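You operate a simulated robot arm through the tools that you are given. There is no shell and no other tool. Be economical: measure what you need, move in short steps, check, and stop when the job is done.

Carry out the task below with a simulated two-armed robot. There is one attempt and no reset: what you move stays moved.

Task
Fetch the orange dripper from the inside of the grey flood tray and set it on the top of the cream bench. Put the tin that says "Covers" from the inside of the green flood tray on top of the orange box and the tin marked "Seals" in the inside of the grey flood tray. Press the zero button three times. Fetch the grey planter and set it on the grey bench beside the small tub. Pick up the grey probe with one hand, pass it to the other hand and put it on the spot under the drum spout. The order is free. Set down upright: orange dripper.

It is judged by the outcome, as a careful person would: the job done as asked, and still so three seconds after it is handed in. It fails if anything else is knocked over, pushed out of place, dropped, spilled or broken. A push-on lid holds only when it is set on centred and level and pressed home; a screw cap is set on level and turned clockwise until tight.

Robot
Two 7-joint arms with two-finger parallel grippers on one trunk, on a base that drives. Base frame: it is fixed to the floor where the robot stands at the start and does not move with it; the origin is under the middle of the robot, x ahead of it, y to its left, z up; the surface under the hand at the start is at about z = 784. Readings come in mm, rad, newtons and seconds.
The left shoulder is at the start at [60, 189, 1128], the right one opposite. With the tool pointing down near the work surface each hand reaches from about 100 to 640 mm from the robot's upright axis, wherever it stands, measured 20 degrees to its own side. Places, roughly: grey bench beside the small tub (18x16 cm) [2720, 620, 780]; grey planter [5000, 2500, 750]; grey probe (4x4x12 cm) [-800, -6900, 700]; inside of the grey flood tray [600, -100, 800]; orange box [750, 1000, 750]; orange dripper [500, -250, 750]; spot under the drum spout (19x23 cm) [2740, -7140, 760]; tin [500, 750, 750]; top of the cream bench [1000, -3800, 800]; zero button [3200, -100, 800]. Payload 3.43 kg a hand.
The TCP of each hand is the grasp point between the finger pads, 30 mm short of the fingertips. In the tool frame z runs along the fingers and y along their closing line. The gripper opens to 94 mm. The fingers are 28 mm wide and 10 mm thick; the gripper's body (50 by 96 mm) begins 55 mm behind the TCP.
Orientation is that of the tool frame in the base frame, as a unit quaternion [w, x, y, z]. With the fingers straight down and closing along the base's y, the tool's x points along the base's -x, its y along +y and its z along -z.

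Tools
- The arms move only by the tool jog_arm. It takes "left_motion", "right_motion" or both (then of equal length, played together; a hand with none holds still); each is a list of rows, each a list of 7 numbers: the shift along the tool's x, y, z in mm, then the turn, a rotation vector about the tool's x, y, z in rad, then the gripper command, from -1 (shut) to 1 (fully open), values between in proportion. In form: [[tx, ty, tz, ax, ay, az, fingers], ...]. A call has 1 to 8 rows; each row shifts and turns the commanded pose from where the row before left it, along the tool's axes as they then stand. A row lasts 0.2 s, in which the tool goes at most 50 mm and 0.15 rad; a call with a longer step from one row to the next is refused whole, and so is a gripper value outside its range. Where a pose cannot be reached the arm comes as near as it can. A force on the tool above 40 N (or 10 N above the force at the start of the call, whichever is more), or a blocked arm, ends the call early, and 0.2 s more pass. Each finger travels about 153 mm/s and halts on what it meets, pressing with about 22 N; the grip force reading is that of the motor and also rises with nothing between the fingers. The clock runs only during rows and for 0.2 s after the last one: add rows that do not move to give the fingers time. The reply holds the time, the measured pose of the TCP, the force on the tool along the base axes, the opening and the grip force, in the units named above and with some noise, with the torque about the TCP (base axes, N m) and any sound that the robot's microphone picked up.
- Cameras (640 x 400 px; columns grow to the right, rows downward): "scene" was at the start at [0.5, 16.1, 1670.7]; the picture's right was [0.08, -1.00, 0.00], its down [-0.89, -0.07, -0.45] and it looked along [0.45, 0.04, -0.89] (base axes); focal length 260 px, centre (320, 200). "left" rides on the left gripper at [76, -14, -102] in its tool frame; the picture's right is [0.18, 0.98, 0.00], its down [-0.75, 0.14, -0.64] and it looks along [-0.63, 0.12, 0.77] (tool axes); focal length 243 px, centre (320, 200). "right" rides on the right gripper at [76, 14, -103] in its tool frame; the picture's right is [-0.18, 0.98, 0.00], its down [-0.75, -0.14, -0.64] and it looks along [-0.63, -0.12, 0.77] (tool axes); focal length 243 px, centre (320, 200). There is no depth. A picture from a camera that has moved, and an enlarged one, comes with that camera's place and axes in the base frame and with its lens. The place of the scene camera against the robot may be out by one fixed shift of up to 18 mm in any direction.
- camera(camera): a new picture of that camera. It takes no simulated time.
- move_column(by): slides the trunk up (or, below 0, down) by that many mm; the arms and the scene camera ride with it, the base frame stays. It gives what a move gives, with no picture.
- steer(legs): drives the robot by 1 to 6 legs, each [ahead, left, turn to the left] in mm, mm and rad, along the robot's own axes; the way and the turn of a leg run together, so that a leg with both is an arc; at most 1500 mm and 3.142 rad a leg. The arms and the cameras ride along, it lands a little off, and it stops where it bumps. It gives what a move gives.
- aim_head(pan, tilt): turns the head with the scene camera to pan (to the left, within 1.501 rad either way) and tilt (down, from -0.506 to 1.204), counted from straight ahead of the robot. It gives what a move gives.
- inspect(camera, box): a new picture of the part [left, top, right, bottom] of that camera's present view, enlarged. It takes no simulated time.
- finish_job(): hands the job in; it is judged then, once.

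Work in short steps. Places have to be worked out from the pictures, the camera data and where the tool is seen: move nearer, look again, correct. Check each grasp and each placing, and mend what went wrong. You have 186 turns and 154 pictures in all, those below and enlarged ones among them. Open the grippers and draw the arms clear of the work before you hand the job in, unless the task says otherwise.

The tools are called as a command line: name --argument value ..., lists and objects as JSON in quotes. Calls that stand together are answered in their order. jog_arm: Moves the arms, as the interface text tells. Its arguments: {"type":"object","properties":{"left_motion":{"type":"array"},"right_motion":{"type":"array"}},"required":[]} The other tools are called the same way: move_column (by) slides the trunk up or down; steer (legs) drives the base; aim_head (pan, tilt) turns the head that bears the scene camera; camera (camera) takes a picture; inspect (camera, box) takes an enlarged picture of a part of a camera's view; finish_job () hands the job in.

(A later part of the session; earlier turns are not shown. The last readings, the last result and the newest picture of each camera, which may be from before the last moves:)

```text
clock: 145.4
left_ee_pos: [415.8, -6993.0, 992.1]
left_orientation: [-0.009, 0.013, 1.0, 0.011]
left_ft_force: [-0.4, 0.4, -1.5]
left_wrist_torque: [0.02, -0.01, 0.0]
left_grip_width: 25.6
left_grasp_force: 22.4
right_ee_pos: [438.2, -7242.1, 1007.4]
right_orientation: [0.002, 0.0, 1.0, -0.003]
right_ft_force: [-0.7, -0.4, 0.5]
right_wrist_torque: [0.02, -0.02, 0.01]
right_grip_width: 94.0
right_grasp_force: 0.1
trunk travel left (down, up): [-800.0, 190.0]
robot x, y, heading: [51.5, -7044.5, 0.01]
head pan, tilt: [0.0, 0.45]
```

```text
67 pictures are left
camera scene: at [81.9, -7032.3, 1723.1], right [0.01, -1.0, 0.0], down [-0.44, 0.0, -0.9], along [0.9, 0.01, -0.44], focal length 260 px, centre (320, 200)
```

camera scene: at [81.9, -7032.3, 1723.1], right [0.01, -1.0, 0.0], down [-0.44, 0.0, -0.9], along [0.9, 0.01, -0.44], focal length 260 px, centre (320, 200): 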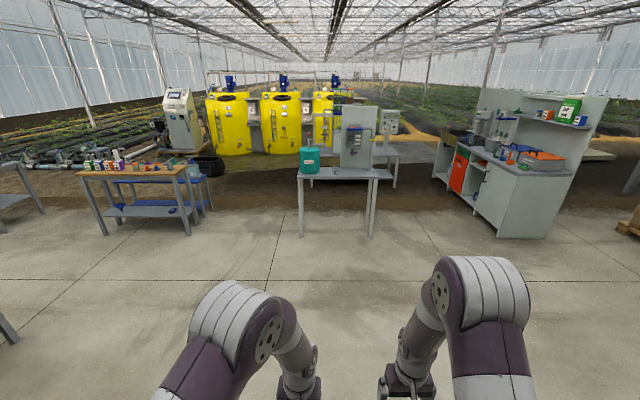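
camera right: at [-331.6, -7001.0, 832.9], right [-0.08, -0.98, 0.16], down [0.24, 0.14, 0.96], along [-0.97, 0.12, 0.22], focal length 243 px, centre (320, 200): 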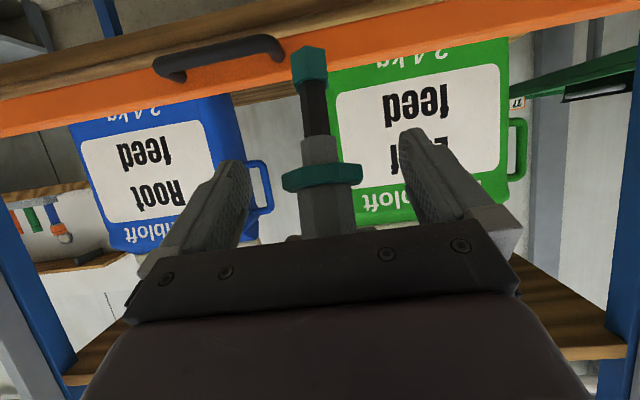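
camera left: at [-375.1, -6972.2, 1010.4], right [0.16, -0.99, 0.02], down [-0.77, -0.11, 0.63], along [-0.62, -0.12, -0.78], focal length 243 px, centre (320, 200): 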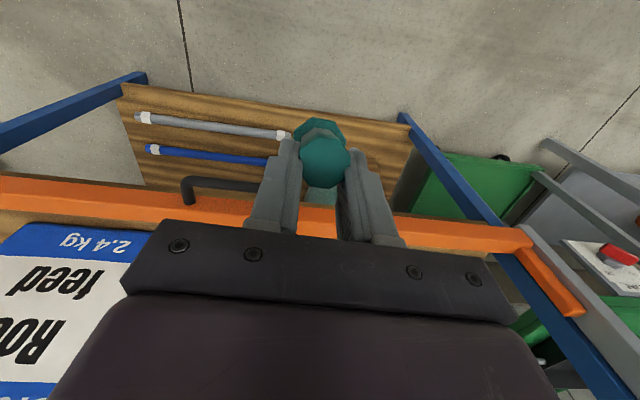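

The spout table is straight ahead (front legs at x≈2620). Drive 1500 mm forward and look closer.

steer --legs '[[1500, 0, 0]]'

aim_head --pan 0.0 --tilt 0.6

camera --camera "scene"

inspect --camera "scene" --box '[240, 60, 440, 260]'

```text
clock: 152.9
left_ee_pos: [1927.4, -6963.2, 992.2]
left_orientation: [-0.009, 0.005, 1.0, 0.01]
left_ft_force: [-0.5, 0.4, -1.3]
left_wrist_torque: [0.0, 0.01, 0.01]
left_grip_width: 25.8
left_grasp_force: 22.0
right_ee_pos: [1953.7, -7212.1, 1009.0]
right_orientation: [0.003, -0.01, 1.0, -0.003]
right_ft_force: [0.0, 0.1, 0.2]
right_wrist_torque: [-0.02, -0.01, 0.02]
right_grip_width: 93.8
right_grasp_force: 0.1
trunk travel left (down, up): [-800.0, 190.0]
robot x, y, heading: [1564.5, -7020.4, 0.021]
head pan, tilt: [0.0, 0.45]
```

```text
clock: 153.6
left_ee_pos: [1927.4, -6963.1, 993.4]
left_orientation: [-0.009, 0.004, 1.0, 0.011]
left_ft_force: [-0.7, -0.7, -1.1]
left_wrist_torque: [0.01, 0.03, 0.04]
left_grip_width: 25.7
left_grasp_force: 22.0
right_ee_pos: [1953.6, -7211.6, 1008.3]
right_orientation: [0.003, -0.008, 1.0, -0.002]
right_ft_force: [0.3, 0.1, 0.7]
right_wrist_torque: [-0.01, -0.01, 0.01]
right_grip_width: 94.1
right_grasp_force: 0.1
trunk travel left (down, up): [-800.0, 190.0]
robot x, y, heading: [1562.6, -7018.9, 0.027]
head pan, tilt: [0.0, 0.6]
```

```text
66 pictures are left
camera scene: at [1589.9, -7008.0, 1709.6], right [0.02, -1.0, 0.0], down [-0.56, -0.01, -0.83], along [0.82, 0.02, -0.56], focal length 260 px, centre (320, 200)
```

scene: 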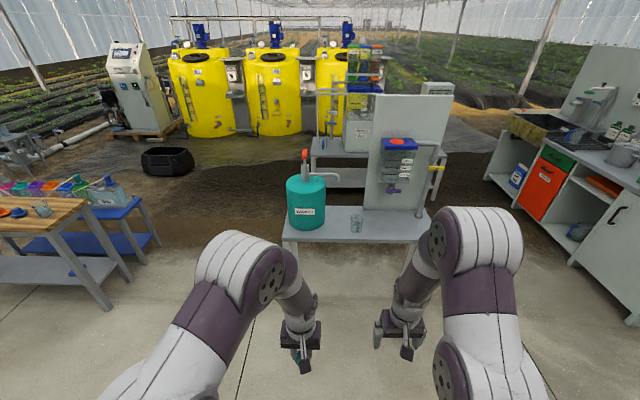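

```text
2.00 times, centred on (340, 160) of scene
camera zoom: at [1589.9, -7008.0, 1709.6], right [0.02, -1.0, 0.0], down [-0.56, -0.01, -0.83], along [0.82, 0.02, -0.56], focal length 520 px, centre (280, 280)
```

zoom: 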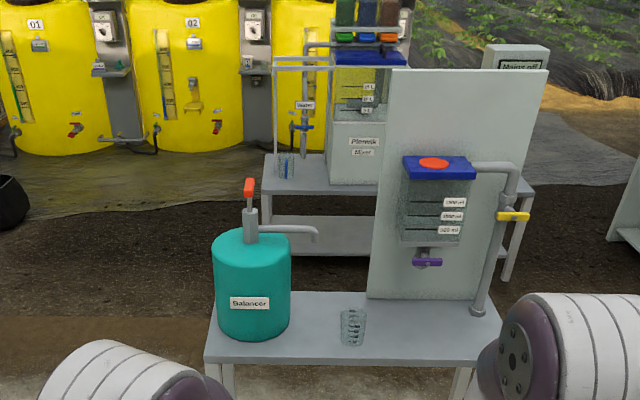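

The Balancer drum's spout tip is around [2730,-7085], ~300 mm above the table; a beaker stands near [2676,-7180]. I shift right 250 mm, straighten, and drive forward 580 mm.

steer --legs '[[0, -250, -0.027], [580, 0, 0]]'

aim_head --pan 0.35 --tilt 0.75

camera --camera "scene"

camera --camera "left"

```text
clock: 158.4
left_ee_pos: [2522.2, -7230.2, 993.6]
left_orientation: [-0.009, 0.024, 1.0, 0.011]
left_ft_force: [-0.7, -0.7, -1.5]
left_wrist_torque: [-0.01, 0.01, 0.0]
left_grip_width: 25.6
left_grasp_force: 22.3
right_ee_pos: [2539.0, -7479.4, 1009.0]
right_orientation: [0.002, 0.011, 1.0, -0.003]
right_ft_force: [-0.5, 0.3, -0.7]
right_wrist_torque: [-0.01, -0.04, 0.02]
right_grip_width: 94.1
right_grasp_force: 0.1
trunk travel left (down, up): [-800.0, 190.0]
robot x, y, heading: [2157.7, -7273.2, -0.01]
head pan, tilt: [0.0, 0.6]
```

```text
clock: 159.2
left_ee_pos: [2521.1, -7230.2, 991.6]
left_orientation: [-0.009, 0.023, 1.0, 0.011]
left_ft_force: [0.2, -1.2, -0.7]
left_wrist_torque: [0.0, 0.02, 0.0]
left_grip_width: 25.6
left_grasp_force: 21.9
right_ee_pos: [2537.5, -7478.9, 1007.2]
right_orientation: [0.003, 0.011, 1.0, -0.003]
right_ft_force: [0.6, -0.2, 0.1]
right_wrist_torque: [0.02, 0.01, 0.0]
right_grip_width: 94.1
right_grasp_force: 0.0
trunk travel left (down, up): [-800.0, 190.0]
robot x, y, heading: [2155.5, -7275.3, -0.017]
head pan, tilt: [0.351, 0.75]
```

```text
64 pictures are left
camera scene: at [2171.7, -7233.3, 1696.7], right [0.33, -0.94, 0.0], down [-0.64, -0.22, -0.73], along [0.69, 0.24, -0.68], focal length 260 px, centre (320, 200)
```

scene: 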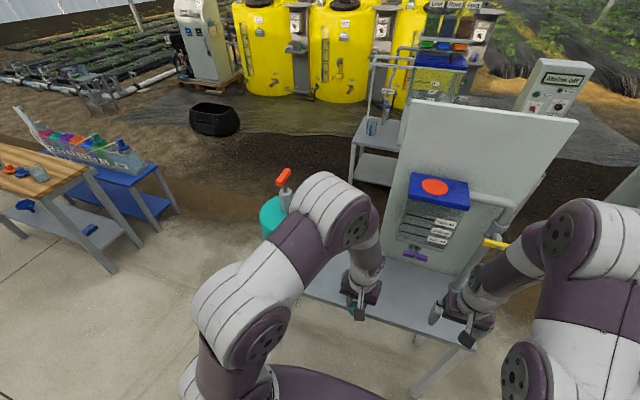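

```text
63 pictures are left
camera left: at [2445.8, -7241.3, 1095.9], right [-0.14, 0.99, 0.02], down [0.77, 0.09, 0.63], along [0.62, 0.1, -0.78], focal length 243 px, centre (320, 200)
```

left: 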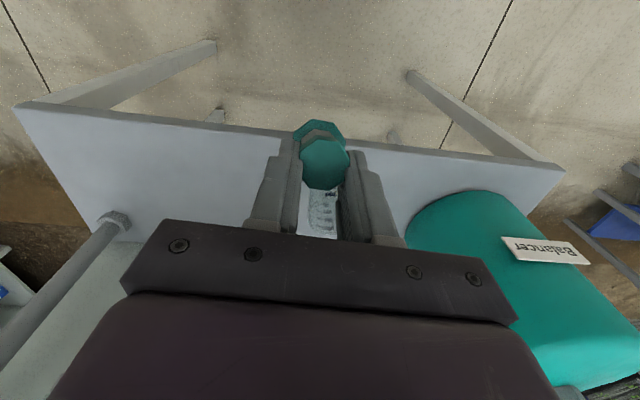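

The hand pose would clash with the spout if I placed directly, so I'll first stand the probe on the free front-right part of the table, re-grip it from the robot's side, then set it under the spout. Drive right 150 and forward 50.

steer --legs '[[0, -150, 0.015], [50, 0, 0]]'

jog_arm --left_motion '[[0, 0, 0, 0, 0.1, 0, -1], [0, 0, 0, 0, 0.1, 0, -1], [0, 0, 0, 0, 0.1, 0, -1]]'

camera --camera "right"

camera --camera "scene"

camera --camera "left"

```text
clock: 161.1
left_ee_pos: [2566.5, -7370.4, 993.2]
left_orientation: [-0.008, 0.016, 1.0, 0.01]
left_ft_force: [-0.9, 1.1, -0.4]
left_wrist_torque: [-0.01, -0.03, 0.02]
left_grip_width: 25.9
left_grasp_force: 22.1
right_ee_pos: [2588.7, -7619.5, 1008.8]
right_orientation: [0.005, 0.001, 1.0, -0.004]
right_ft_force: [0.3, 0.9, -0.2]
right_wrist_torque: [0.02, 0.0, -0.03]
right_grip_width: 94.0
right_grasp_force: 0.1
trunk travel left (down, up): [-800.0, 190.0]
robot x, y, heading: [2207.5, -7421.6, 0.003]
head pan, tilt: [0.351, 0.75]
```

```text
clock: 161.9
left_ee_pos: [2570.6, -7372.1, 993.0]
left_orientation: [-0.16, 0.013, 0.987, 0.012]
left_ft_force: [0.4, 0.3, -1.9]
left_wrist_torque: [-0.01, -0.04, 0.0]
left_grip_width: 25.8
left_grasp_force: 21.5
right_ee_pos: [2592.6, -7620.9, 1008.3]
right_orientation: [0.003, 0.001, 1.0, -0.003]
right_ft_force: [-0.2, -0.2, -0.6]
right_wrist_torque: [0.0, 0.08, 0.02]
right_grip_width: 94.2
right_grasp_force: 0.0
trunk travel left (down, up): [-800.0, 190.0]
robot x, y, heading: [2203.5, -7421.5, 0.008]
head pan, tilt: [0.351, 0.75]
```

```text
62 pictures are left
camera right: at [2516.1, -7604.7, 1111.0], right [0.19, 0.98, 0.0], down [0.75, -0.14, 0.65], along [0.63, -0.12, -0.76], focal length 243 px, centre (320, 200)
```

right: 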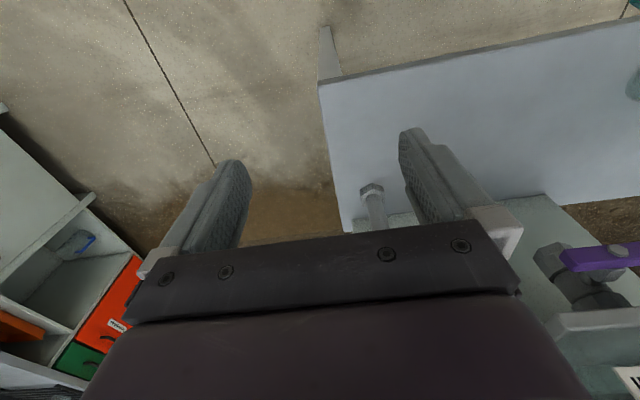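

```text
61 pictures are left
camera scene: at [2222.4, -7381.6, 1696.7], right [0.35, -0.94, 0.0], down [-0.64, -0.24, -0.73], along [0.68, 0.26, -0.68], focal length 260 px, centre (320, 200)
```

scene: 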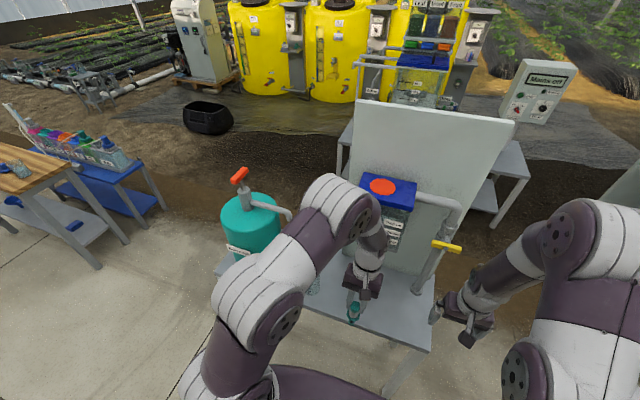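

```text
60 pictures are left
camera left: at [2529.6, -7385.6, 1113.3], right [-0.15, 0.99, 0.08], down [0.92, 0.11, 0.37], along [0.36, 0.13, -0.92], focal length 243 px, centre (320, 200)
```

left: 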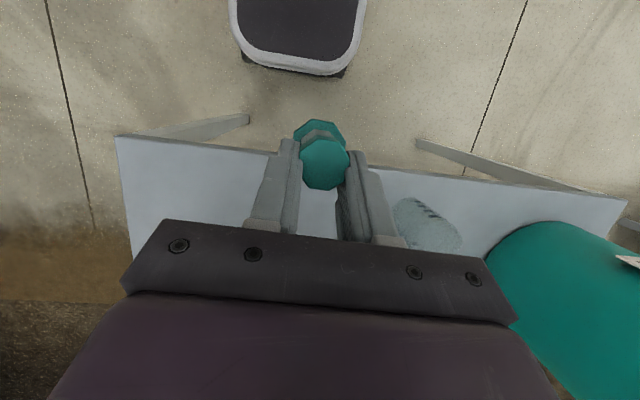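

I enlarge the scene view on the held probe to judge its verticality.

inspect --camera "scene" --box '[280, 230, 440, 350]'

inspect --camera "right" --box '[480, 0, 640, 120]'

```text
3.33 times, centred on (360, 290) of scene
camera zoom: at [2222.4, -7381.6, 1696.7], right [0.35, -0.94, 0.0], down [-0.64, -0.24, -0.73], along [0.68, 0.26, -0.68], focal length 866 px, centre (187, -100)
```

zoom: 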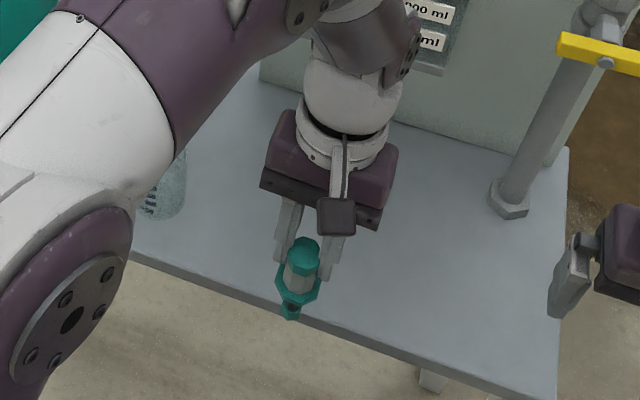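

```text
3.33 times, centred on (560, 60) of right
camera zoom: at [2516.1, -7604.7, 1111.0], right [0.19, 0.98, 0.0], down [0.75, -0.14, 0.65], along [0.63, -0.12, -0.76], focal length 809 px, centre (-480, 667)
```

zoom: 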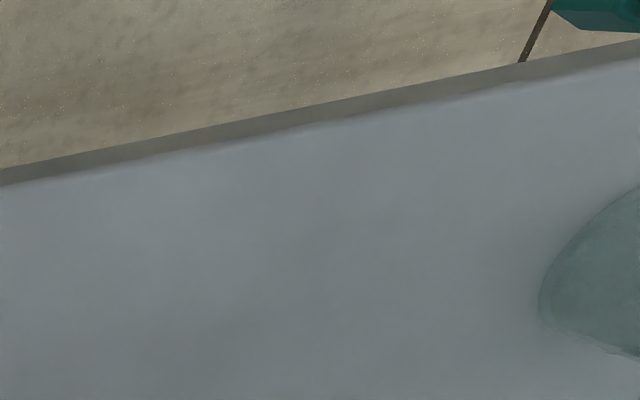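

The foot appears ~10 mm behind the cap, so I undo 0.06 rad of tilt, move 110 mm forward over the table and lower 85 mm.

jog_arm --left_motion '[[0, 0, 0, 0, -0.06, 0, -1], [-35.4, 0, -9.4, 0, 0, 0, -1], [-35.4, 0, -9.4, 0, 0, 0, -1], [-35.4, 0, -9.4, 0, 0, 0, -1], [-7.5, 0, 28, 0, 0, 0, -1], [-7.5, 0, 28, 0, 0, 0, -1], [-6.5, 0, 24, 0, 0, 0, -1]]'

inspect --camera "scene" --box '[280, 190, 440, 310]'

camera --camera "right"

```text
clock: 163.5
left_ee_pos: [2667.8, -7369.7, 912.3]
left_orientation: [-0.123, 0.014, 0.992, 0.012]
left_ft_force: [-0.6, -0.3, -1.8]
left_wrist_torque: [-0.01, 0.0, -0.01]
left_grip_width: 25.6
left_grasp_force: 21.8
left hand out of reach, approached as far as the arm can: row 4
right_ee_pos: [2579.3, -7619.9, 1014.1]
right_orientation: [0.009, 0.001, 1.0, -0.004]
right_ft_force: [-0.1, 0.3, 0.4]
right_wrist_torque: [0.01, 0.0, 0.02]
right_grip_width: 94.1
right_grasp_force: 0.0
trunk travel left (down, up): [-800.0, 190.0]
robot x, y, heading: [2202.0, -7424.7, 0.008]
head pan, tilt: [0.351, 0.75]
```

```text
3.33 times, centred on (360, 250) of scene
camera zoom: at [2200.8, -7380.1, 1697.0], right [0.35, -0.94, 0.0], down [-0.63, -0.24, -0.74], along [0.69, 0.25, -0.67], focal length 866 px, centre (187, 33)
```

zoom: 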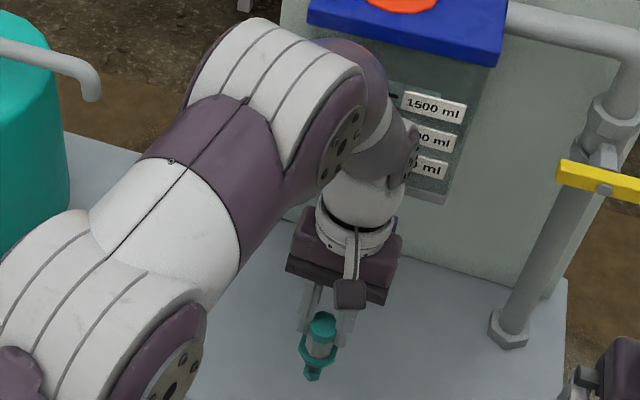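

```text
56 pictures are left
camera right: at [2502.3, -7603.7, 1115.5], right [0.19, 0.98, 0.0], down [0.74, -0.14, 0.66], along [0.64, -0.12, -0.75], focal length 243 px, centre (320, 200)
```

right: 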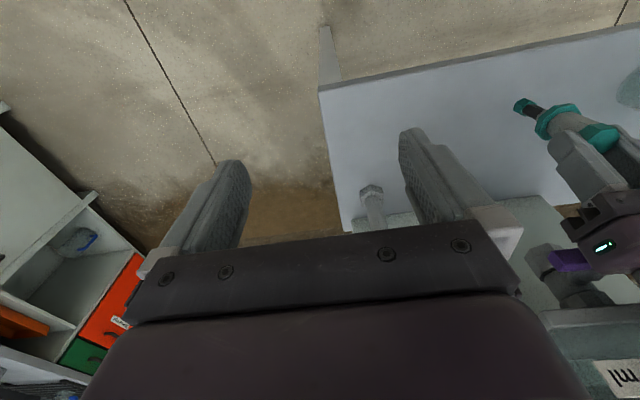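

Probe foot is ~35 mm above the table. Lower 24 mm, then feel for contact.

jog_arm --left_motion '[[-2.9, 0, 11.6, 0, 0, 0, -1], [-2.9, 0, 11.6, 0, 0, 0, -1]]'

jog_arm --left_motion '[[-0.7, 0, 2.9, 0, 0, 0, -1], [-0.7, 0, 2.9, 0, 0, 0, -1]]'

jog_arm --left_motion '[[-0.5, 0, 1.9, 0, 0, 0, -1], [-0.5, 0, 1.9, 0, 0, 0, -1]]'

inspect --camera "right" --box '[480, 40, 640, 180]'

```text
clock: 164.1
left_ee_pos: [2667.8, -7371.7, 890.0]
left_orientation: [-0.122, 0.013, 0.992, 0.013]
left_ft_force: [-0.6, 0.0, -1.1]
left_wrist_torque: [0.01, 0.01, -0.01]
left_grip_width: 25.9
left_grasp_force: 22.6
right_ee_pos: [2579.8, -7620.0, 1014.2]
right_orientation: [0.009, 0.001, 1.0, -0.003]
right_ft_force: [-0.4, 0.3, 0.1]
right_wrist_torque: [0.02, -0.01, 0.0]
right_grip_width: 93.9
right_grasp_force: 0.1
trunk travel left (down, up): [-800.0, 190.0]
robot x, y, heading: [2207.9, -7422.7, 0.005]
head pan, tilt: [0.351, 0.75]
```

```text
clock: 164.7
left_ee_pos: [2667.6, -7370.8, 883.7]
left_orientation: [-0.123, 0.012, 0.992, 0.012]
left_ft_force: [0.8, 0.0, -1.6]
left_wrist_torque: [0.02, -0.01, 0.02]
left_grip_width: 25.9
left_grasp_force: 22.0
right_ee_pos: [2580.2, -7619.6, 1013.2]
right_orientation: [0.009, 0.001, 1.0, -0.003]
right_ft_force: [-0.5, -0.6, 0.2]
right_wrist_torque: [-0.01, -0.03, -0.01]
right_grip_width: 93.9
right_grasp_force: 0.1
trunk travel left (down, up): [-800.0, 190.0]
robot x, y, heading: [2200.1, -7421.1, 0.006]
head pan, tilt: [0.351, 0.75]
```

```text
clock: 165.3
left_ee_pos: [2665.5, -7370.1, 880.2]
left_orientation: [-0.122, 0.012, 0.992, 0.011]
left_ft_force: [-2.7, 1.9, 18.9]
left_wrist_torque: [0.11, 0.4, -0.02]
left_grip_width: 25.9
left_grasp_force: 22.2
right_ee_pos: [2581.5, -7619.9, 1013.7]
right_orientation: [0.009, 0.002, 1.0, -0.002]
right_ft_force: [0.5, -0.1, 0.3]
right_wrist_torque: [-0.01, -0.01, 0.0]
right_grip_width: 94.1
right_grasp_force: 0.0
trunk travel left (down, up): [-800.0, 190.0]
robot x, y, heading: [2205.8, -7419.6, 0.001]
head pan, tilt: [0.351, 0.75]
```

```text
2.86 times, centred on (560, 110) of right
camera zoom: at [2503.1, -7603.6, 1115.6], right [0.19, 0.98, 0.0], down [0.74, -0.14, 0.66], along [0.64, -0.12, -0.75], focal length 693 px, centre (-366, 457)
```

zoom: 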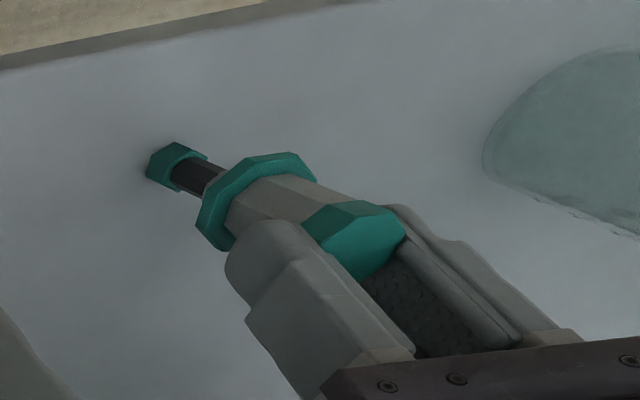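

Firm contact; torque indicates the foot is within 5 mm of plumb. I open the left fingers gently.

jog_arm --left_motion '[[0.5, 0, -1.5, 0, 0, 0, -1], [0, 0, 0, 0, 0, 0, -0.3], [0, 0, 0, 0, 0, 0, 0.1], [0, 0, 0, 0, 0, 0, 0.4], [0, 0, 0, 0, 0, 0, 0.4]]'

inspect --camera "right" --box '[480, 40, 640, 180]'

```text
clock: 166.5
left_ee_pos: [2665.2, -7370.9, 878.8]
left_orientation: [-0.126, 0.013, 0.992, 0.013]
left_ft_force: [-0.2, -1.2, 0.0]
left_wrist_torque: [-0.01, 0.01, 0.0]
left_grip_width: 65.7
left_grasp_force: 0.0
right_ee_pos: [2581.9, -7619.3, 1014.1]
right_orientation: [0.007, 0.001, 1.0, -0.003]
right_ft_force: [-0.1, 0.5, -0.2]
right_wrist_torque: [0.03, 0.01, -0.02]
right_grip_width: 94.2
right_grasp_force: 0.0
trunk travel left (down, up): [-800.0, 190.0]
robot x, y, heading: [2203.3, -7419.5, 0.002]
head pan, tilt: [0.351, 0.75]
```

```text
2.86 times, centred on (560, 110) of right
camera zoom: at [2504.6, -7603.8, 1114.5], right [0.19, 0.98, 0.0], down [0.74, -0.14, 0.65], along [0.64, -0.12, -0.76], focal length 693 px, centre (-366, 457)
```

zoom: 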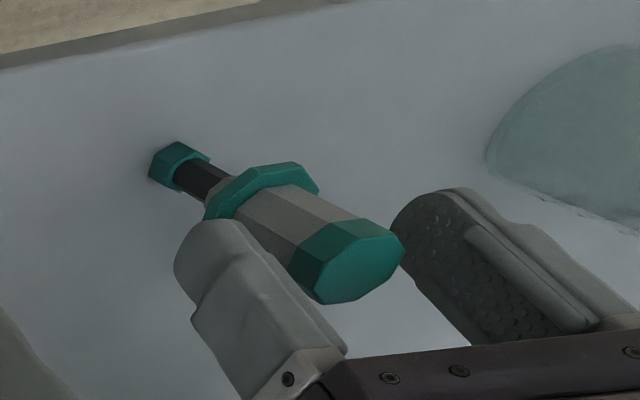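

The probe stands by itself. I lift the left hand off, move back and re-tilt it to approach from the robot side.

jog_arm --left_motion '[[0, 0, -20, 0, 0, 0, 0.4], [0, 0, -35, 0, 0, 0, 0.4], [0, 0, -35, 0, 0, 0, 0.5], [10, 0, -30, 0, -0.1, 0, 0.5], [30, 0, -5, 0, -0.14, 0, 0.5], [35, 0, 0, 0, -0.14, 0, 0.5], [35, 0, 0, 0, -0.14, 0, 0.5], [10, 0, 0, 0, -0.14, 0, 0.5]]'

jog_arm --left_motion '[[0, 0, 0, 0, -0.14, 0, 0.5], [0, 0, 0, 0, -0.14, 0, 0.5], [0, 0, 0, 0, -0.14, 0, 0.5], [0, 0, 0, 0, -0.08, 0, 0.5]]'

camera --camera "left"

```text
clock: 168.3
left_ee_pos: [2579.8, -7370.4, 998.2]
left_orientation: [0.203, 0.017, 0.979, 0.005]
left_ft_force: [-1.0, 0.3, -0.7]
left_wrist_torque: [-0.05, -0.02, 0.0]
left_grip_width: 70.3
left_grasp_force: 0.1
left hand out of reach, approached as far as the arm can: row 3
right_ee_pos: [2589.0, -7619.4, 1010.6]
right_orientation: [0.005, 0.002, 1.0, -0.004]
right_ft_force: [0.0, 0.6, 0.0]
right_wrist_torque: [0.02, -0.01, 0.03]
right_grip_width: 94.2
right_grasp_force: 0.0
trunk travel left (down, up): [-800.0, 190.0]
robot x, y, heading: [2203.6, -7420.5, 0.006]
head pan, tilt: [0.351, 0.75]
```

```text
clock: 169.3
left_ee_pos: [2583.8, -7369.4, 997.6]
left_orientation: [0.437, 0.019, 0.899, 0.001]
left_ft_force: [0.7, 0.3, -0.3]
left_wrist_torque: [0.01, -0.01, -0.01]
left_grip_width: 70.6
left_grasp_force: 0.1
right_ee_pos: [2591.1, -7620.0, 1008.8]
right_orientation: [0.003, 0.001, 1.0, -0.003]
right_ft_force: [-0.1, 0.3, -0.4]
right_wrist_torque: [-0.01, 0.03, 0.03]
right_grip_width: 94.1
right_grasp_force: 0.1
trunk travel left (down, up): [-800.0, 190.0]
robot x, y, heading: [2204.2, -7421.4, 0.005]
head pan, tilt: [0.351, 0.75]
```

```text
53 pictures are left
camera left: at [2455.3, -7378.6, 999.5], right [-0.09, 0.99, -0.13], down [-0.04, 0.12, 0.99], along [1.0, 0.09, 0.02], focal length 243 px, centre (320, 200)
```

left: 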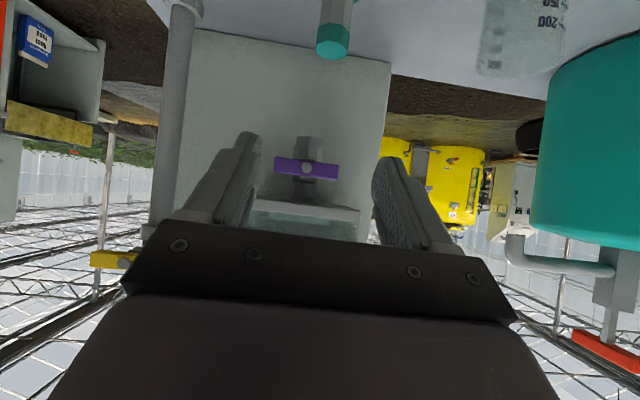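

The camera now shows the probe, spout tip (~[2745,-7090,1025]) and beaker. I lower 84 mm to be level for the approach and look again.

jog_arm --left_motion '[[31.8, 0, 27.5, 0, 0, 0, 0.5], [31.8, 0, 27.5, 0, 0, 0, 0.5]]'

camera --camera "left"

```text
clock: 169.9
left_ee_pos: [2601.3, -7382.2, 921.6]
left_orientation: [0.434, 0.018, 0.901, 0.008]
left_ft_force: [0.9, -0.2, -0.3]
left_wrist_torque: [0.05, 0.03, 0.0]
left_grip_width: 70.6
left_grasp_force: 0.0
left hand out of reach, approached as far as the arm can: row 2
right_ee_pos: [2590.9, -7619.7, 1008.0]
right_orientation: [0.003, 0.001, 1.0, -0.003]
right_ft_force: [0.0, -0.6, -0.8]
right_wrist_torque: [0.0, 0.0, -0.02]
right_grip_width: 93.8
right_grasp_force: 0.1
trunk travel left (down, up): [-800.0, 190.0]
robot x, y, heading: [2204.1, -7420.8, 0.01]
head pan, tilt: [0.351, 0.75]
```

```text
52 pictures are left
camera left: at [2473.3, -7392.3, 924.3], right [-0.09, 0.99, -0.11], down [-0.03, 0.11, 0.99], along [1.0, 0.09, 0.02], focal length 243 px, centre (320, 200)
```

left: 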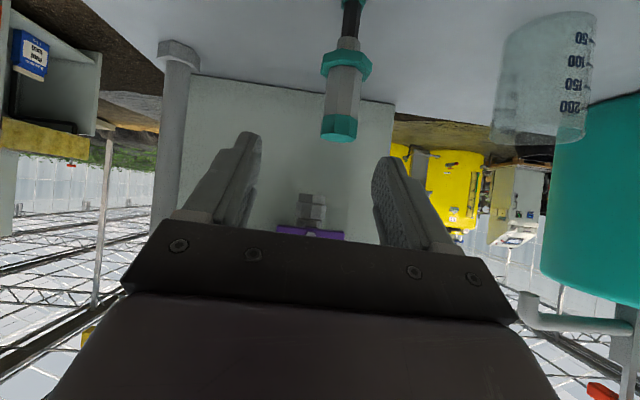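

Probe axis is ≈[2660,-7367], top z≈878, collar z≈822. The arm is cramped, so I back the robot 130 mm and then re-advance the hand.

steer --legs '[[-130, 0, 0]]'

```text
clock: 171.2
left_ee_pos: [2466.8, -7384.6, 920.9]
left_orientation: [0.434, 0.019, 0.901, 0.008]
left_ft_force: [-0.1, -0.4, -0.3]
left_wrist_torque: [0.01, 0.01, -0.01]
left_grip_width: 70.7
left_grasp_force: 0.0
right_ee_pos: [2457.4, -7621.6, 1007.9]
right_orientation: [0.003, 0.001, 1.0, -0.004]
right_ft_force: [-0.3, -0.2, -0.7]
right_wrist_torque: [-0.04, 0.0, 0.0]
right_grip_width: 93.9
right_grasp_force: 0.0
trunk travel left (down, up): [-800.0, 190.0]
robot x, y, heading: [2071.2, -7422.2, 0.005]
head pan, tilt: [0.351, 0.75]
```

Advance to the pre-grip point [2599,-7367,899].

jog_arm --left_motion '[[-16.3, 4.3, 29.3, 0, 0, 0, 0.4], [-16.3, 4.3, 29.3, 0, 0, 0, 0.4], [-16.3, 4.3, 29.3, 0, 0, 0, 0.4], [-16.3, 4.3, 29.3, 0, 0, 0, 0.4]]'

camera --camera "left"

```text
clock: 172.2
left_ee_pos: [2600.5, -7370.0, 900.3]
left_orientation: [0.433, 0.02, 0.901, 0.007]
left_ft_force: [0.6, 0.4, -0.8]
left_wrist_torque: [-0.02, -0.01, -0.03]
left_grip_width: 65.5
left_grasp_force: 0.0
right_ee_pos: [2458.1, -7622.0, 1008.9]
right_orientation: [0.003, 0.002, 1.0, -0.003]
right_ft_force: [-0.1, -0.4, -0.3]
right_wrist_torque: [0.02, 0.01, 0.02]
right_grip_width: 93.8
right_grasp_force: 0.0
trunk travel left (down, up): [-800.0, 190.0]
robot x, y, heading: [2071.7, -7421.1, 0.004]
head pan, tilt: [0.351, 0.75]
```

```text
51 pictures are left
camera left: at [2472.4, -7378.7, 903.4], right [-0.09, 0.99, -0.11], down [-0.03, 0.11, 0.99], along [1.0, 0.09, 0.02], focal length 243 px, centre (320, 200)
```

left: 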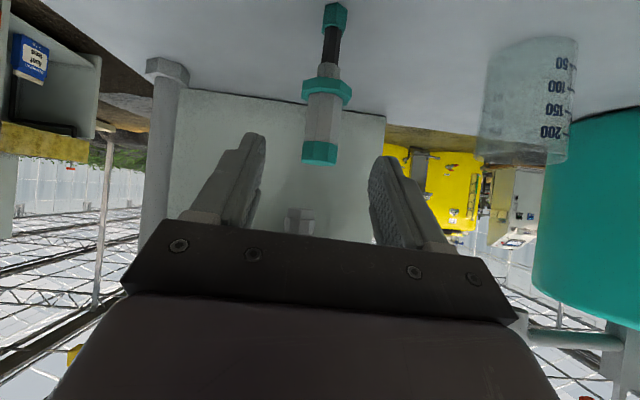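

Lined up. Advance 79 mm along the fingers and close.

jog_arm --left_motion '[[0.3, 0.8, 27, 0, 0, 0, 0.4], [0.3, 0.8, 27, 0, 0, 0, 0.4], [0.3, 0.8, 25, 0, 0, 0, 0.4], [0, 0, 0, 0, 0, 0, 0], [0, 0, 0, 0, 0, 0, -0.5], [0, 0, 0, 0, 0, 0, -1], [0, 0, 0, 0, 0, 0, -1]]'

camera --camera "left"

```text
clock: 173.8
left_ee_pos: [2662.1, -7366.3, 850.4]
left_orientation: [0.434, 0.019, 0.901, 0.008]
left_ft_force: [0.0, -1.0, -0.3]
left_wrist_torque: [0.0, 0.02, 0.02]
left_grip_width: 37.7
left_grasp_force: 22.1
right_ee_pos: [2457.1, -7621.4, 1009.5]
right_orientation: [0.003, 0.002, 1.0, -0.003]
right_ft_force: [-0.5, -0.2, -0.4]
right_wrist_torque: [0.02, 0.03, 0.03]
right_grip_width: 93.9
right_grasp_force: 0.1
trunk travel left (down, up): [-800.0, 190.0]
robot x, y, heading: [2072.5, -7417.8, 0.005]
head pan, tilt: [0.351, 0.75]
```

```text
50 pictures are left
camera left: at [2533.4, -7375.4, 853.3], right [-0.09, 0.99, -0.11], down [-0.03, 0.11, 0.99], along [1.0, 0.09, 0.02], focal length 243 px, centre (320, 200)
```

left: 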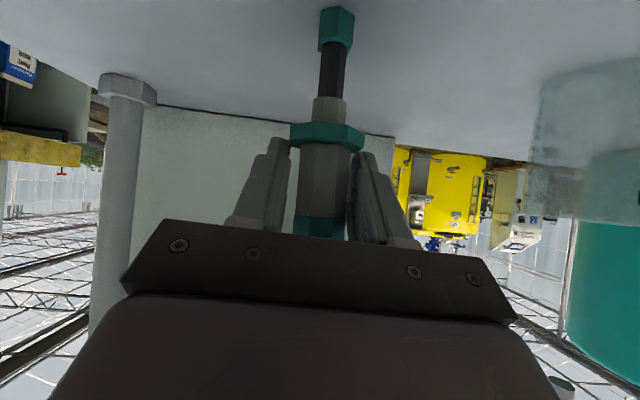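

Gripped (37.7 mm, on the collar). Lift 45 mm, draw back in front of the beaker to x≈2570.

jog_arm --left_motion '[[-7.8, 0, -6.2, 0, 0, 0, -1], [-13.7, 0, -10.9, 0, 0, 0, -1], [-13.7, 0, -10.9, 0, 0, 0, -1], [19.1, 0, -24, 0, 0, 0, -1], [19.1, 0, -24, 0, 0, 0, -1], [19.1, 0, -24, 0, 0, 0, -1]]'

camera --camera "left"

```text
clock: 175.2
left_ee_pos: [2570.9, -7367.6, 895.9]
left_orientation: [0.435, 0.02, 0.9, 0.007]
left_ft_force: [-0.4, 0.0, -1.1]
left_wrist_torque: [0.02, 0.04, 0.01]
left_grip_width: 37.5
left_grasp_force: 21.8
right_ee_pos: [2455.8, -7621.1, 1009.0]
right_orientation: [0.003, 0.002, 1.0, -0.003]
right_ft_force: [0.8, 0.4, 0.3]
right_wrist_torque: [-0.01, 0.0, -0.04]
right_grip_width: 93.9
right_grasp_force: 0.0
trunk travel left (down, up): [-800.0, 190.0]
robot x, y, heading: [2071.0, -7419.1, 0.007]
head pan, tilt: [0.351, 0.75]
```

```text
49 pictures are left
camera left: at [2441.9, -7376.9, 898.2], right [-0.09, 0.99, -0.11], down [-0.03, 0.11, 0.99], along [1.0, 0.09, 0.02], focal length 243 px, centre (320, 200)
```

left: 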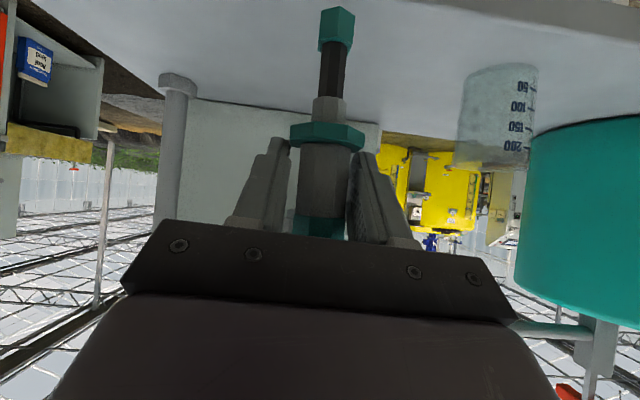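

Held firmly. Drive the base left 260 mm to line up with the spot.

steer --legs '[[0, 258, 0]]'

camera --camera "left"

camera --camera "scene"

```text
clock: 177.0
left_ee_pos: [2571.4, -7116.1, 894.7]
left_orientation: [0.433, 0.021, 0.901, 0.006]
left_ft_force: [-0.2, 0.2, -1.4]
left_wrist_torque: [0.0, -0.02, 0.0]
left_grip_width: 37.5
left_grasp_force: 22.0
right_ee_pos: [2456.6, -7370.0, 1009.4]
right_orientation: [0.003, 0.004, 1.0, -0.003]
right_ft_force: [-0.3, 0.6, 0.4]
right_wrist_torque: [-0.01, 0.0, -0.04]
right_grip_width: 94.1
right_grasp_force: 0.1
trunk travel left (down, up): [-800.0, 190.0]
robot x, y, heading: [2069.4, -7167.8, -0.0]
head pan, tilt: [0.351, 0.75]
```

```text
48 pictures are left
camera left: at [2442.7, -7125.1, 897.9], right [-0.08, 0.99, -0.11], down [-0.03, 0.11, 0.99], along [1.0, 0.09, 0.02], focal length 243 px, centre (320, 200)
```

left: 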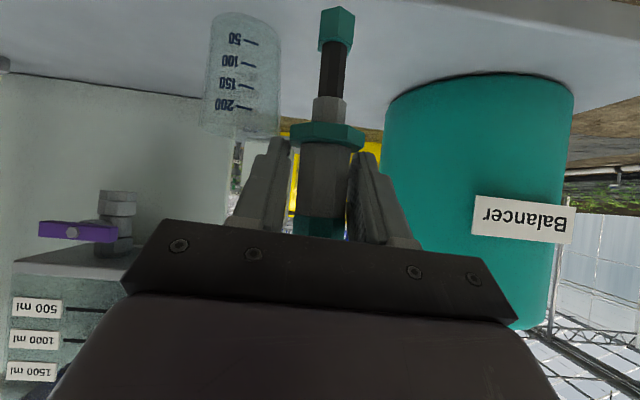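

```text
47 pictures are left
camera scene: at [2086.3, -7129.2, 1696.7], right [0.34, -0.94, 0.0], down [-0.64, -0.23, -0.73], along [0.69, 0.25, -0.68], focal length 260 px, centre (320, 200)
```

scene: 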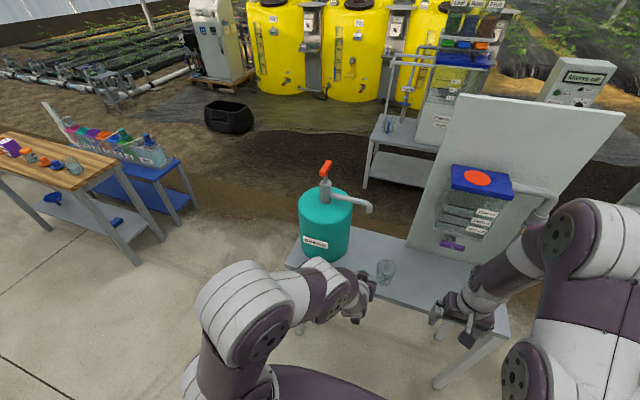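

Spot under the spout tip ≈[2750,-7090]; beaker ≈[2665,-7190]. I advance 165 mm to about [2736,-7112].

jog_arm --left_motion '[[-25.8, 1, 32.2, 0, 0, 0, -1], [-25.8, 1, 32.2, 0, 0, 0, -1], [-25.8, 1, 32.2, 0, 0, 0, -1], [-25.8, 1, 32.2, 0, 0, 0, -1]]'

camera --camera "scene"

camera --camera "left"

```text
clock: 178.0
left_ee_pos: [2737.5, -7116.6, 896.2]
left_orientation: [0.434, 0.02, 0.901, 0.006]
left_ft_force: [0.6, -0.4, -1.1]
left_wrist_torque: [-0.02, -0.01, 0.0]
left_grip_width: 37.3
left_grasp_force: 22.4
right_ee_pos: [2457.7, -7368.6, 1008.4]
right_orientation: [0.002, 0.004, 1.0, -0.003]
right_ft_force: [1.1, -0.7, -1.1]
right_wrist_torque: [0.0, 0.01, -0.02]
right_grip_width: 94.0
right_grasp_force: 0.0
trunk travel left (down, up): [-800.0, 190.0]
robot x, y, heading: [2070.6, -7168.1, -0.0]
head pan, tilt: [0.351, 0.75]
```

```text
46 pictures are left
camera scene: at [2088.5, -7129.1, 1696.7], right [0.34, -0.94, 0.0], down [-0.64, -0.23, -0.73], along [0.69, 0.25, -0.68], focal length 260 px, centre (320, 200)
```

scene: 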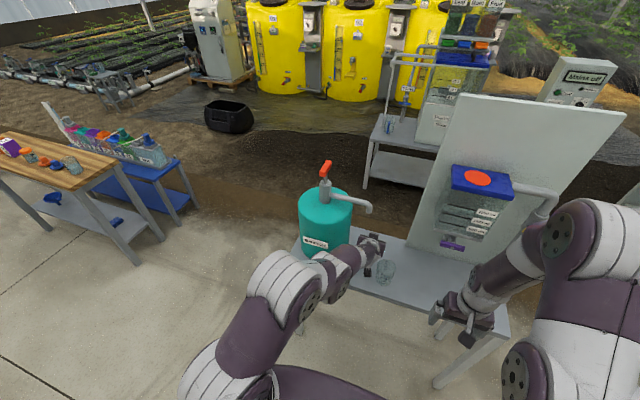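

```text
45 pictures are left
camera left: at [2608.6, -7125.5, 899.0], right [-0.08, 0.99, -0.11], down [-0.03, 0.11, 0.99], along [1.0, 0.09, 0.02], focal length 243 px, centre (320, 200)
```

left: 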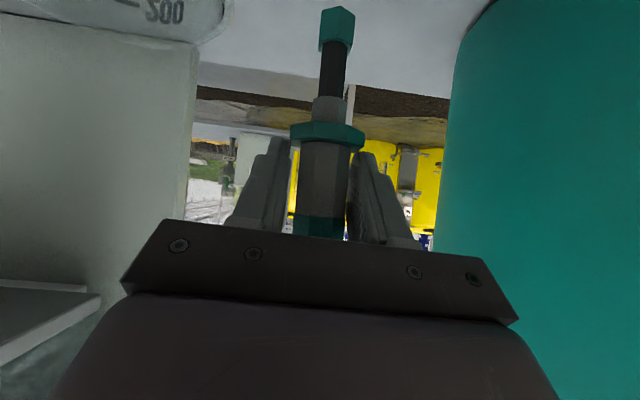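

Clear on both sides. Lower 42 mm, then feel for contact.

jog_arm --left_motion '[[11, 0, 8.8, 0, 0, 0, -1], [11, 0, 8.8, 0, 0, 0, -1], [10.5, 0, 8.4, 0, 0, 0, -1]]'

jog_arm --left_motion '[[1.6, 0, 1.25, 0, 0, 0, -1], [1.6, 0, 1.25, 0, 0, 0, -1]]'

```text
clock: 178.8
left_ee_pos: [2736.9, -7116.8, 853.3]
left_orientation: [0.434, 0.02, 0.9, 0.007]
left_ft_force: [-0.1, -0.7, -0.9]
left_wrist_torque: [0.0, -0.01, 0.01]
left_grip_width: 37.5
left_grasp_force: 21.9
right_ee_pos: [2455.3, -7369.2, 1009.5]
right_orientation: [0.003, 0.004, 1.0, -0.002]
right_ft_force: [0.7, -0.6, 0.2]
right_wrist_torque: [0.0, -0.01, 0.0]
right_grip_width: 94.0
right_grasp_force: 0.0
trunk travel left (down, up): [-800.0, 190.0]
robot x, y, heading: [2069.4, -7165.5, 0.002]
head pan, tilt: [0.351, 0.75]
```

```text
clock: 179.4
left_ee_pos: [2737.7, -7114.9, 850.5]
left_orientation: [0.436, 0.021, 0.9, 0.007]
left_ft_force: [0.0, -0.4, 3.7]
left_wrist_torque: [0.03, 0.0, -0.02]
left_grip_width: 37.4
left_grasp_force: 21.5
right_ee_pos: [2456.2, -7369.3, 1008.4]
right_orientation: [0.003, 0.003, 1.0, -0.002]
right_ft_force: [-0.7, 0.8, -0.6]
right_wrist_torque: [0.04, -0.02, -0.02]
right_grip_width: 94.3
right_grasp_force: 0.1
trunk travel left (down, up): [-800.0, 190.0]
robot x, y, heading: [2070.2, -7169.8, -0.001]
head pan, tilt: [0.351, 0.75]
```

Contact at 850. Open the fingers moderately and withdraw along the fingers.

jog_arm --left_motion '[[0.3, 0, 0.3, 0, 0, 0, -1], [0, 0, 0, 0, 0, 0, 0], [0, 0, 0, 0, 0, 0, 0.4], [0, 0, 0, 0, 0, 0, 0.4], [0, 0, -20, 0, 0, 0, 0.4], [0, 0, -30, 0, 0, 0, 0.4], [0, 0, -35, 0, 0, 0, 0.4]]'

camera --camera "left"

```text
clock: 181.0
left_ee_pos: [2670.7, -7116.2, 902.3]
left_orientation: [0.435, 0.02, 0.9, 0.007]
left_ft_force: [0.2, 0.1, 0.8]
left_wrist_torque: [0.0, -0.01, 0.03]
left_grip_width: 65.8
left_grasp_force: 0.1
right_ee_pos: [2454.4, -7369.4, 1008.4]
right_orientation: [0.003, 0.003, 1.0, -0.003]
right_ft_force: [0.6, -0.6, 0.1]
right_wrist_torque: [0.0, -0.07, 0.0]
right_grip_width: 94.0
right_grasp_force: 0.0
trunk travel left (down, up): [-800.0, 190.0]
robot x, y, heading: [2068.5, -7173.0, 0.008]
head pan, tilt: [0.351, 0.75]
```

```text
44 pictures are left
camera left: at [2541.3, -7124.7, 906.1], right [-0.08, 0.99, -0.11], down [-0.03, 0.11, 0.99], along [1.0, 0.09, 0.02], focal length 243 px, centre (320, 200)
```

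left: 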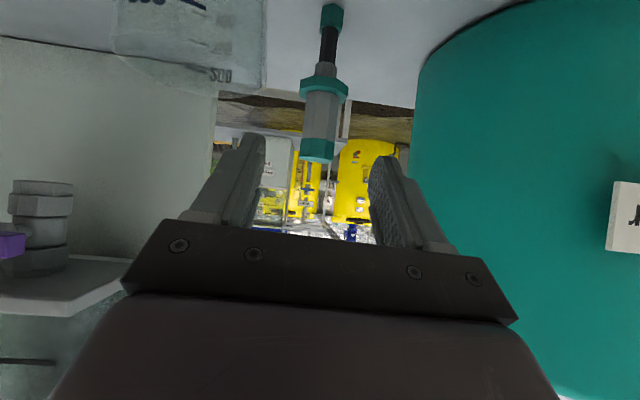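

The probe stands under the spout. Withdraw the left hand fully and bring it back to a vertical carry pose, then back off.

jog_arm --left_motion '[[25, 0, -31, 0, 0, 0, 0.4], [25, 0, -31, 0, 0, 0, 0.4], [25, 0, -31, 0, 0, 0, 0.4], [10, 0, -15, 0, 0.14, 0, 0.4], [0, 0, -20, 0, 0.14, 0, 0.4], [0, 0, -20, 0, 0.14, 0, 0.4], [0, 0, -20, 0, 0.14, 0, 0.4], [0, 0, 0, 0, 0.14, 0, 0.4]]'

steer --legs '[[-400, 0, 0]]'

aim_head --pan 0.1 --tilt 0.6

camera --camera "scene"

aim_head --pan 1.3 --tilt 0.35

camera --camera "scene"

```text
clock: 181.8
left_ee_pos: [2640.0, -7137.3, 879.3]
left_orientation: [0.449, 0.015, 0.893, 0.005]
left_ft_force: [-5.6, 2.3, 16.8]
left_wrist_torque: [-0.6, -0.15, -0.19]
left_grip_width: 64.9
left_grasp_force: 0.0
left hand out of reach, approached as far as the arm can: row 1, 2, 3
right_ee_pos: [2454.8, -7369.3, 1008.8]
right_orientation: [0.005, 0.003, 1.0, -0.003]
right_ft_force: [-0.2, -0.1, -0.3]
right_wrist_torque: [-0.05, 0.04, 0.05]
right_grip_width: 94.0
right_grasp_force: 0.2
trunk travel left (down, up): [-800.0, 190.0]
robot x, y, heading: [2071.4, -7165.4, 0.002]
head pan, tilt: [0.351, 0.75]
stopped in row 3 (left hand): the force on the tool passed its limit at 50 N (the readings are from after the stop); the commanded pose is now the measured one
```

```text
clock: 184.2
left_ee_pos: [2243.9, -7138.1, 875.8]
left_orientation: [0.446, 0.017, 0.895, 0.006]
left_ft_force: [0.7, -0.3, 0.1]
left_wrist_torque: [-0.02, 0.03, 0.02]
left_grip_width: 65.9
left_grasp_force: 0.0
right_ee_pos: [2059.8, -7370.9, 1008.7]
right_orientation: [0.003, 0.005, 1.0, -0.002]
right_ft_force: [0.6, 0.0, 0.7]
right_wrist_torque: [-0.03, 0.01, 0.02]
right_grip_width: 93.9
right_grasp_force: 0.1
trunk travel left (down, up): [-800.0, 190.0]
robot x, y, heading: [1674.1, -7169.0, -0.003]
head pan, tilt: [0.351, 0.75]
```

```text
clock: 185.0
left_ee_pos: [2244.1, -7138.8, 875.6]
left_orientation: [0.447, 0.015, 0.894, 0.007]
left_ft_force: [-0.9, 0.1, 0.4]
left_wrist_torque: [-0.04, -0.01, 0.03]
left_grip_width: 66.1
left_grasp_force: 0.1
right_ee_pos: [2060.2, -7370.0, 1008.4]
right_orientation: [0.003, 0.005, 1.0, -0.002]
right_ft_force: [-0.7, -0.2, -0.5]
right_wrist_torque: [0.0, 0.02, -0.02]
right_grip_width: 94.2
right_grasp_force: 0.0
trunk travel left (down, up): [-800.0, 190.0]
robot x, y, heading: [1675.4, -7165.9, -0.007]
head pan, tilt: [0.099, 0.6]
```

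```text
43 pictures are left
camera scene: at [1701.0, -7147.8, 1709.6], right [0.1, -1.0, 0.0], down [-0.56, -0.05, -0.82], along [0.82, 0.08, -0.57], focal length 260 px, centre (320, 200)
```

scene: 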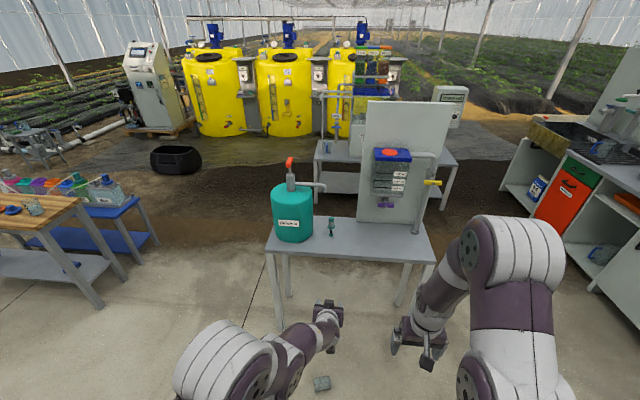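

```text
clock: 186.4
left_ee_pos: [2244.0, -7138.6, 875.3]
left_orientation: [0.445, 0.017, 0.895, 0.006]
left_ft_force: [0.9, 0.2, -0.3]
left_wrist_torque: [-0.01, -0.01, 0.01]
left_grip_width: 66.1
left_grasp_force: 0.1
right_ee_pos: [2059.3, -7369.6, 1008.7]
right_orientation: [0.004, 0.005, 1.0, -0.003]
right_ft_force: [-0.1, -0.2, 2.0]
right_wrist_torque: [0.04, 0.0, -0.01]
right_grip_width: 93.8
right_grasp_force: 0.0
trunk travel left (down, up): [-800.0, 190.0]
robot x, y, heading: [1671.6, -7171.4, -0.003]
head pan, tilt: [1.3, 0.351]
```

```text
42 pictures are left
camera scene: at [1638.5, -7066.8, 1732.3], right [0.96, -0.27, 0.0], down [-0.09, -0.33, -0.94], along [0.25, 0.9, -0.34], focal length 260 px, centre (320, 200)
```

scene: 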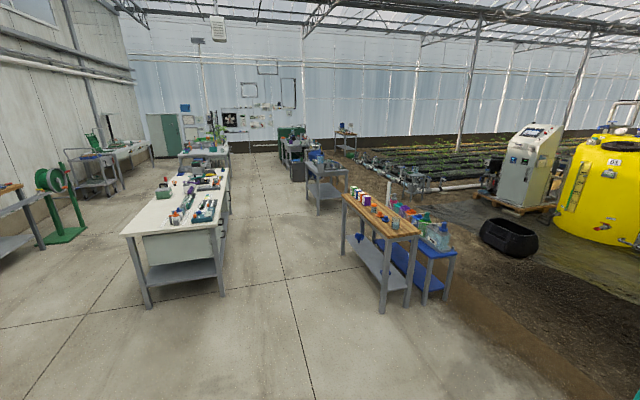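

The beaker is no longer on the table: my hand swept sideways and knocked it to the floor at about (320,383). I must mend this. Look closer.

aim_head --pan 0.1 --tilt 0.9

camera --camera "scene"

```text
clock: 187.8
left_ee_pos: [2243.9, -7138.7, 875.6]
left_orientation: [0.445, 0.017, 0.895, 0.006]
left_ft_force: [0.2, 0.7, 0.3]
left_wrist_torque: [-0.02, 0.02, -0.03]
left_grip_width: 66.0
left_grasp_force: 0.1
right_ee_pos: [2060.6, -7370.7, 1007.7]
right_orientation: [0.002, 0.005, 1.0, -0.003]
right_ft_force: [0.0, 0.0, -0.3]
right_wrist_torque: [0.03, -0.02, 0.02]
right_grip_width: 93.9
right_grasp_force: 0.0
trunk travel left (down, up): [-800.0, 190.0]
robot x, y, heading: [1677.9, -7167.0, -0.005]
head pan, tilt: [0.099, 0.901]
```

```text
41 pictures are left
camera scene: at [1688.5, -7149.0, 1684.8], right [0.1, -1.0, 0.0], down [-0.78, -0.08, -0.62], along [0.62, 0.06, -0.78], focal length 260 px, centre (320, 200)
```

scene: 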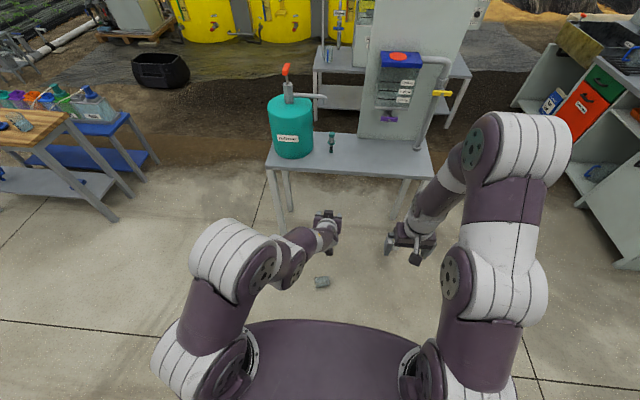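

I enlarge the fallen beaker to see how it lies.

inspect --camera "scene" --box '[290, 255, 360, 310]'

```text
7.27 times, centred on (325, 282) of scene
camera zoom: at [1688.5, -7149.0, 1684.8], right [0.1, -1.0, 0.0], down [-0.78, -0.08, -0.62], along [0.62, 0.06, -0.78], focal length 1890 px, centre (284, -400)
```

zoom: 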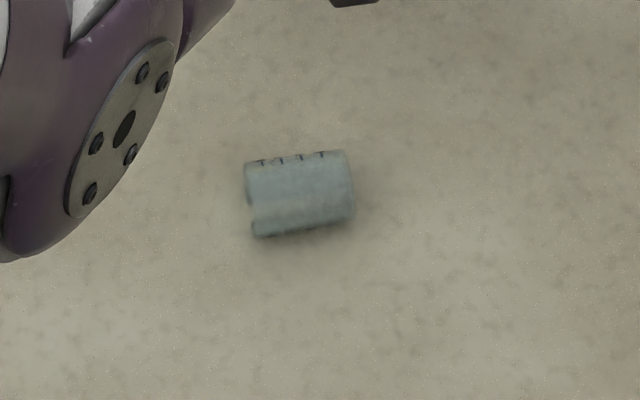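

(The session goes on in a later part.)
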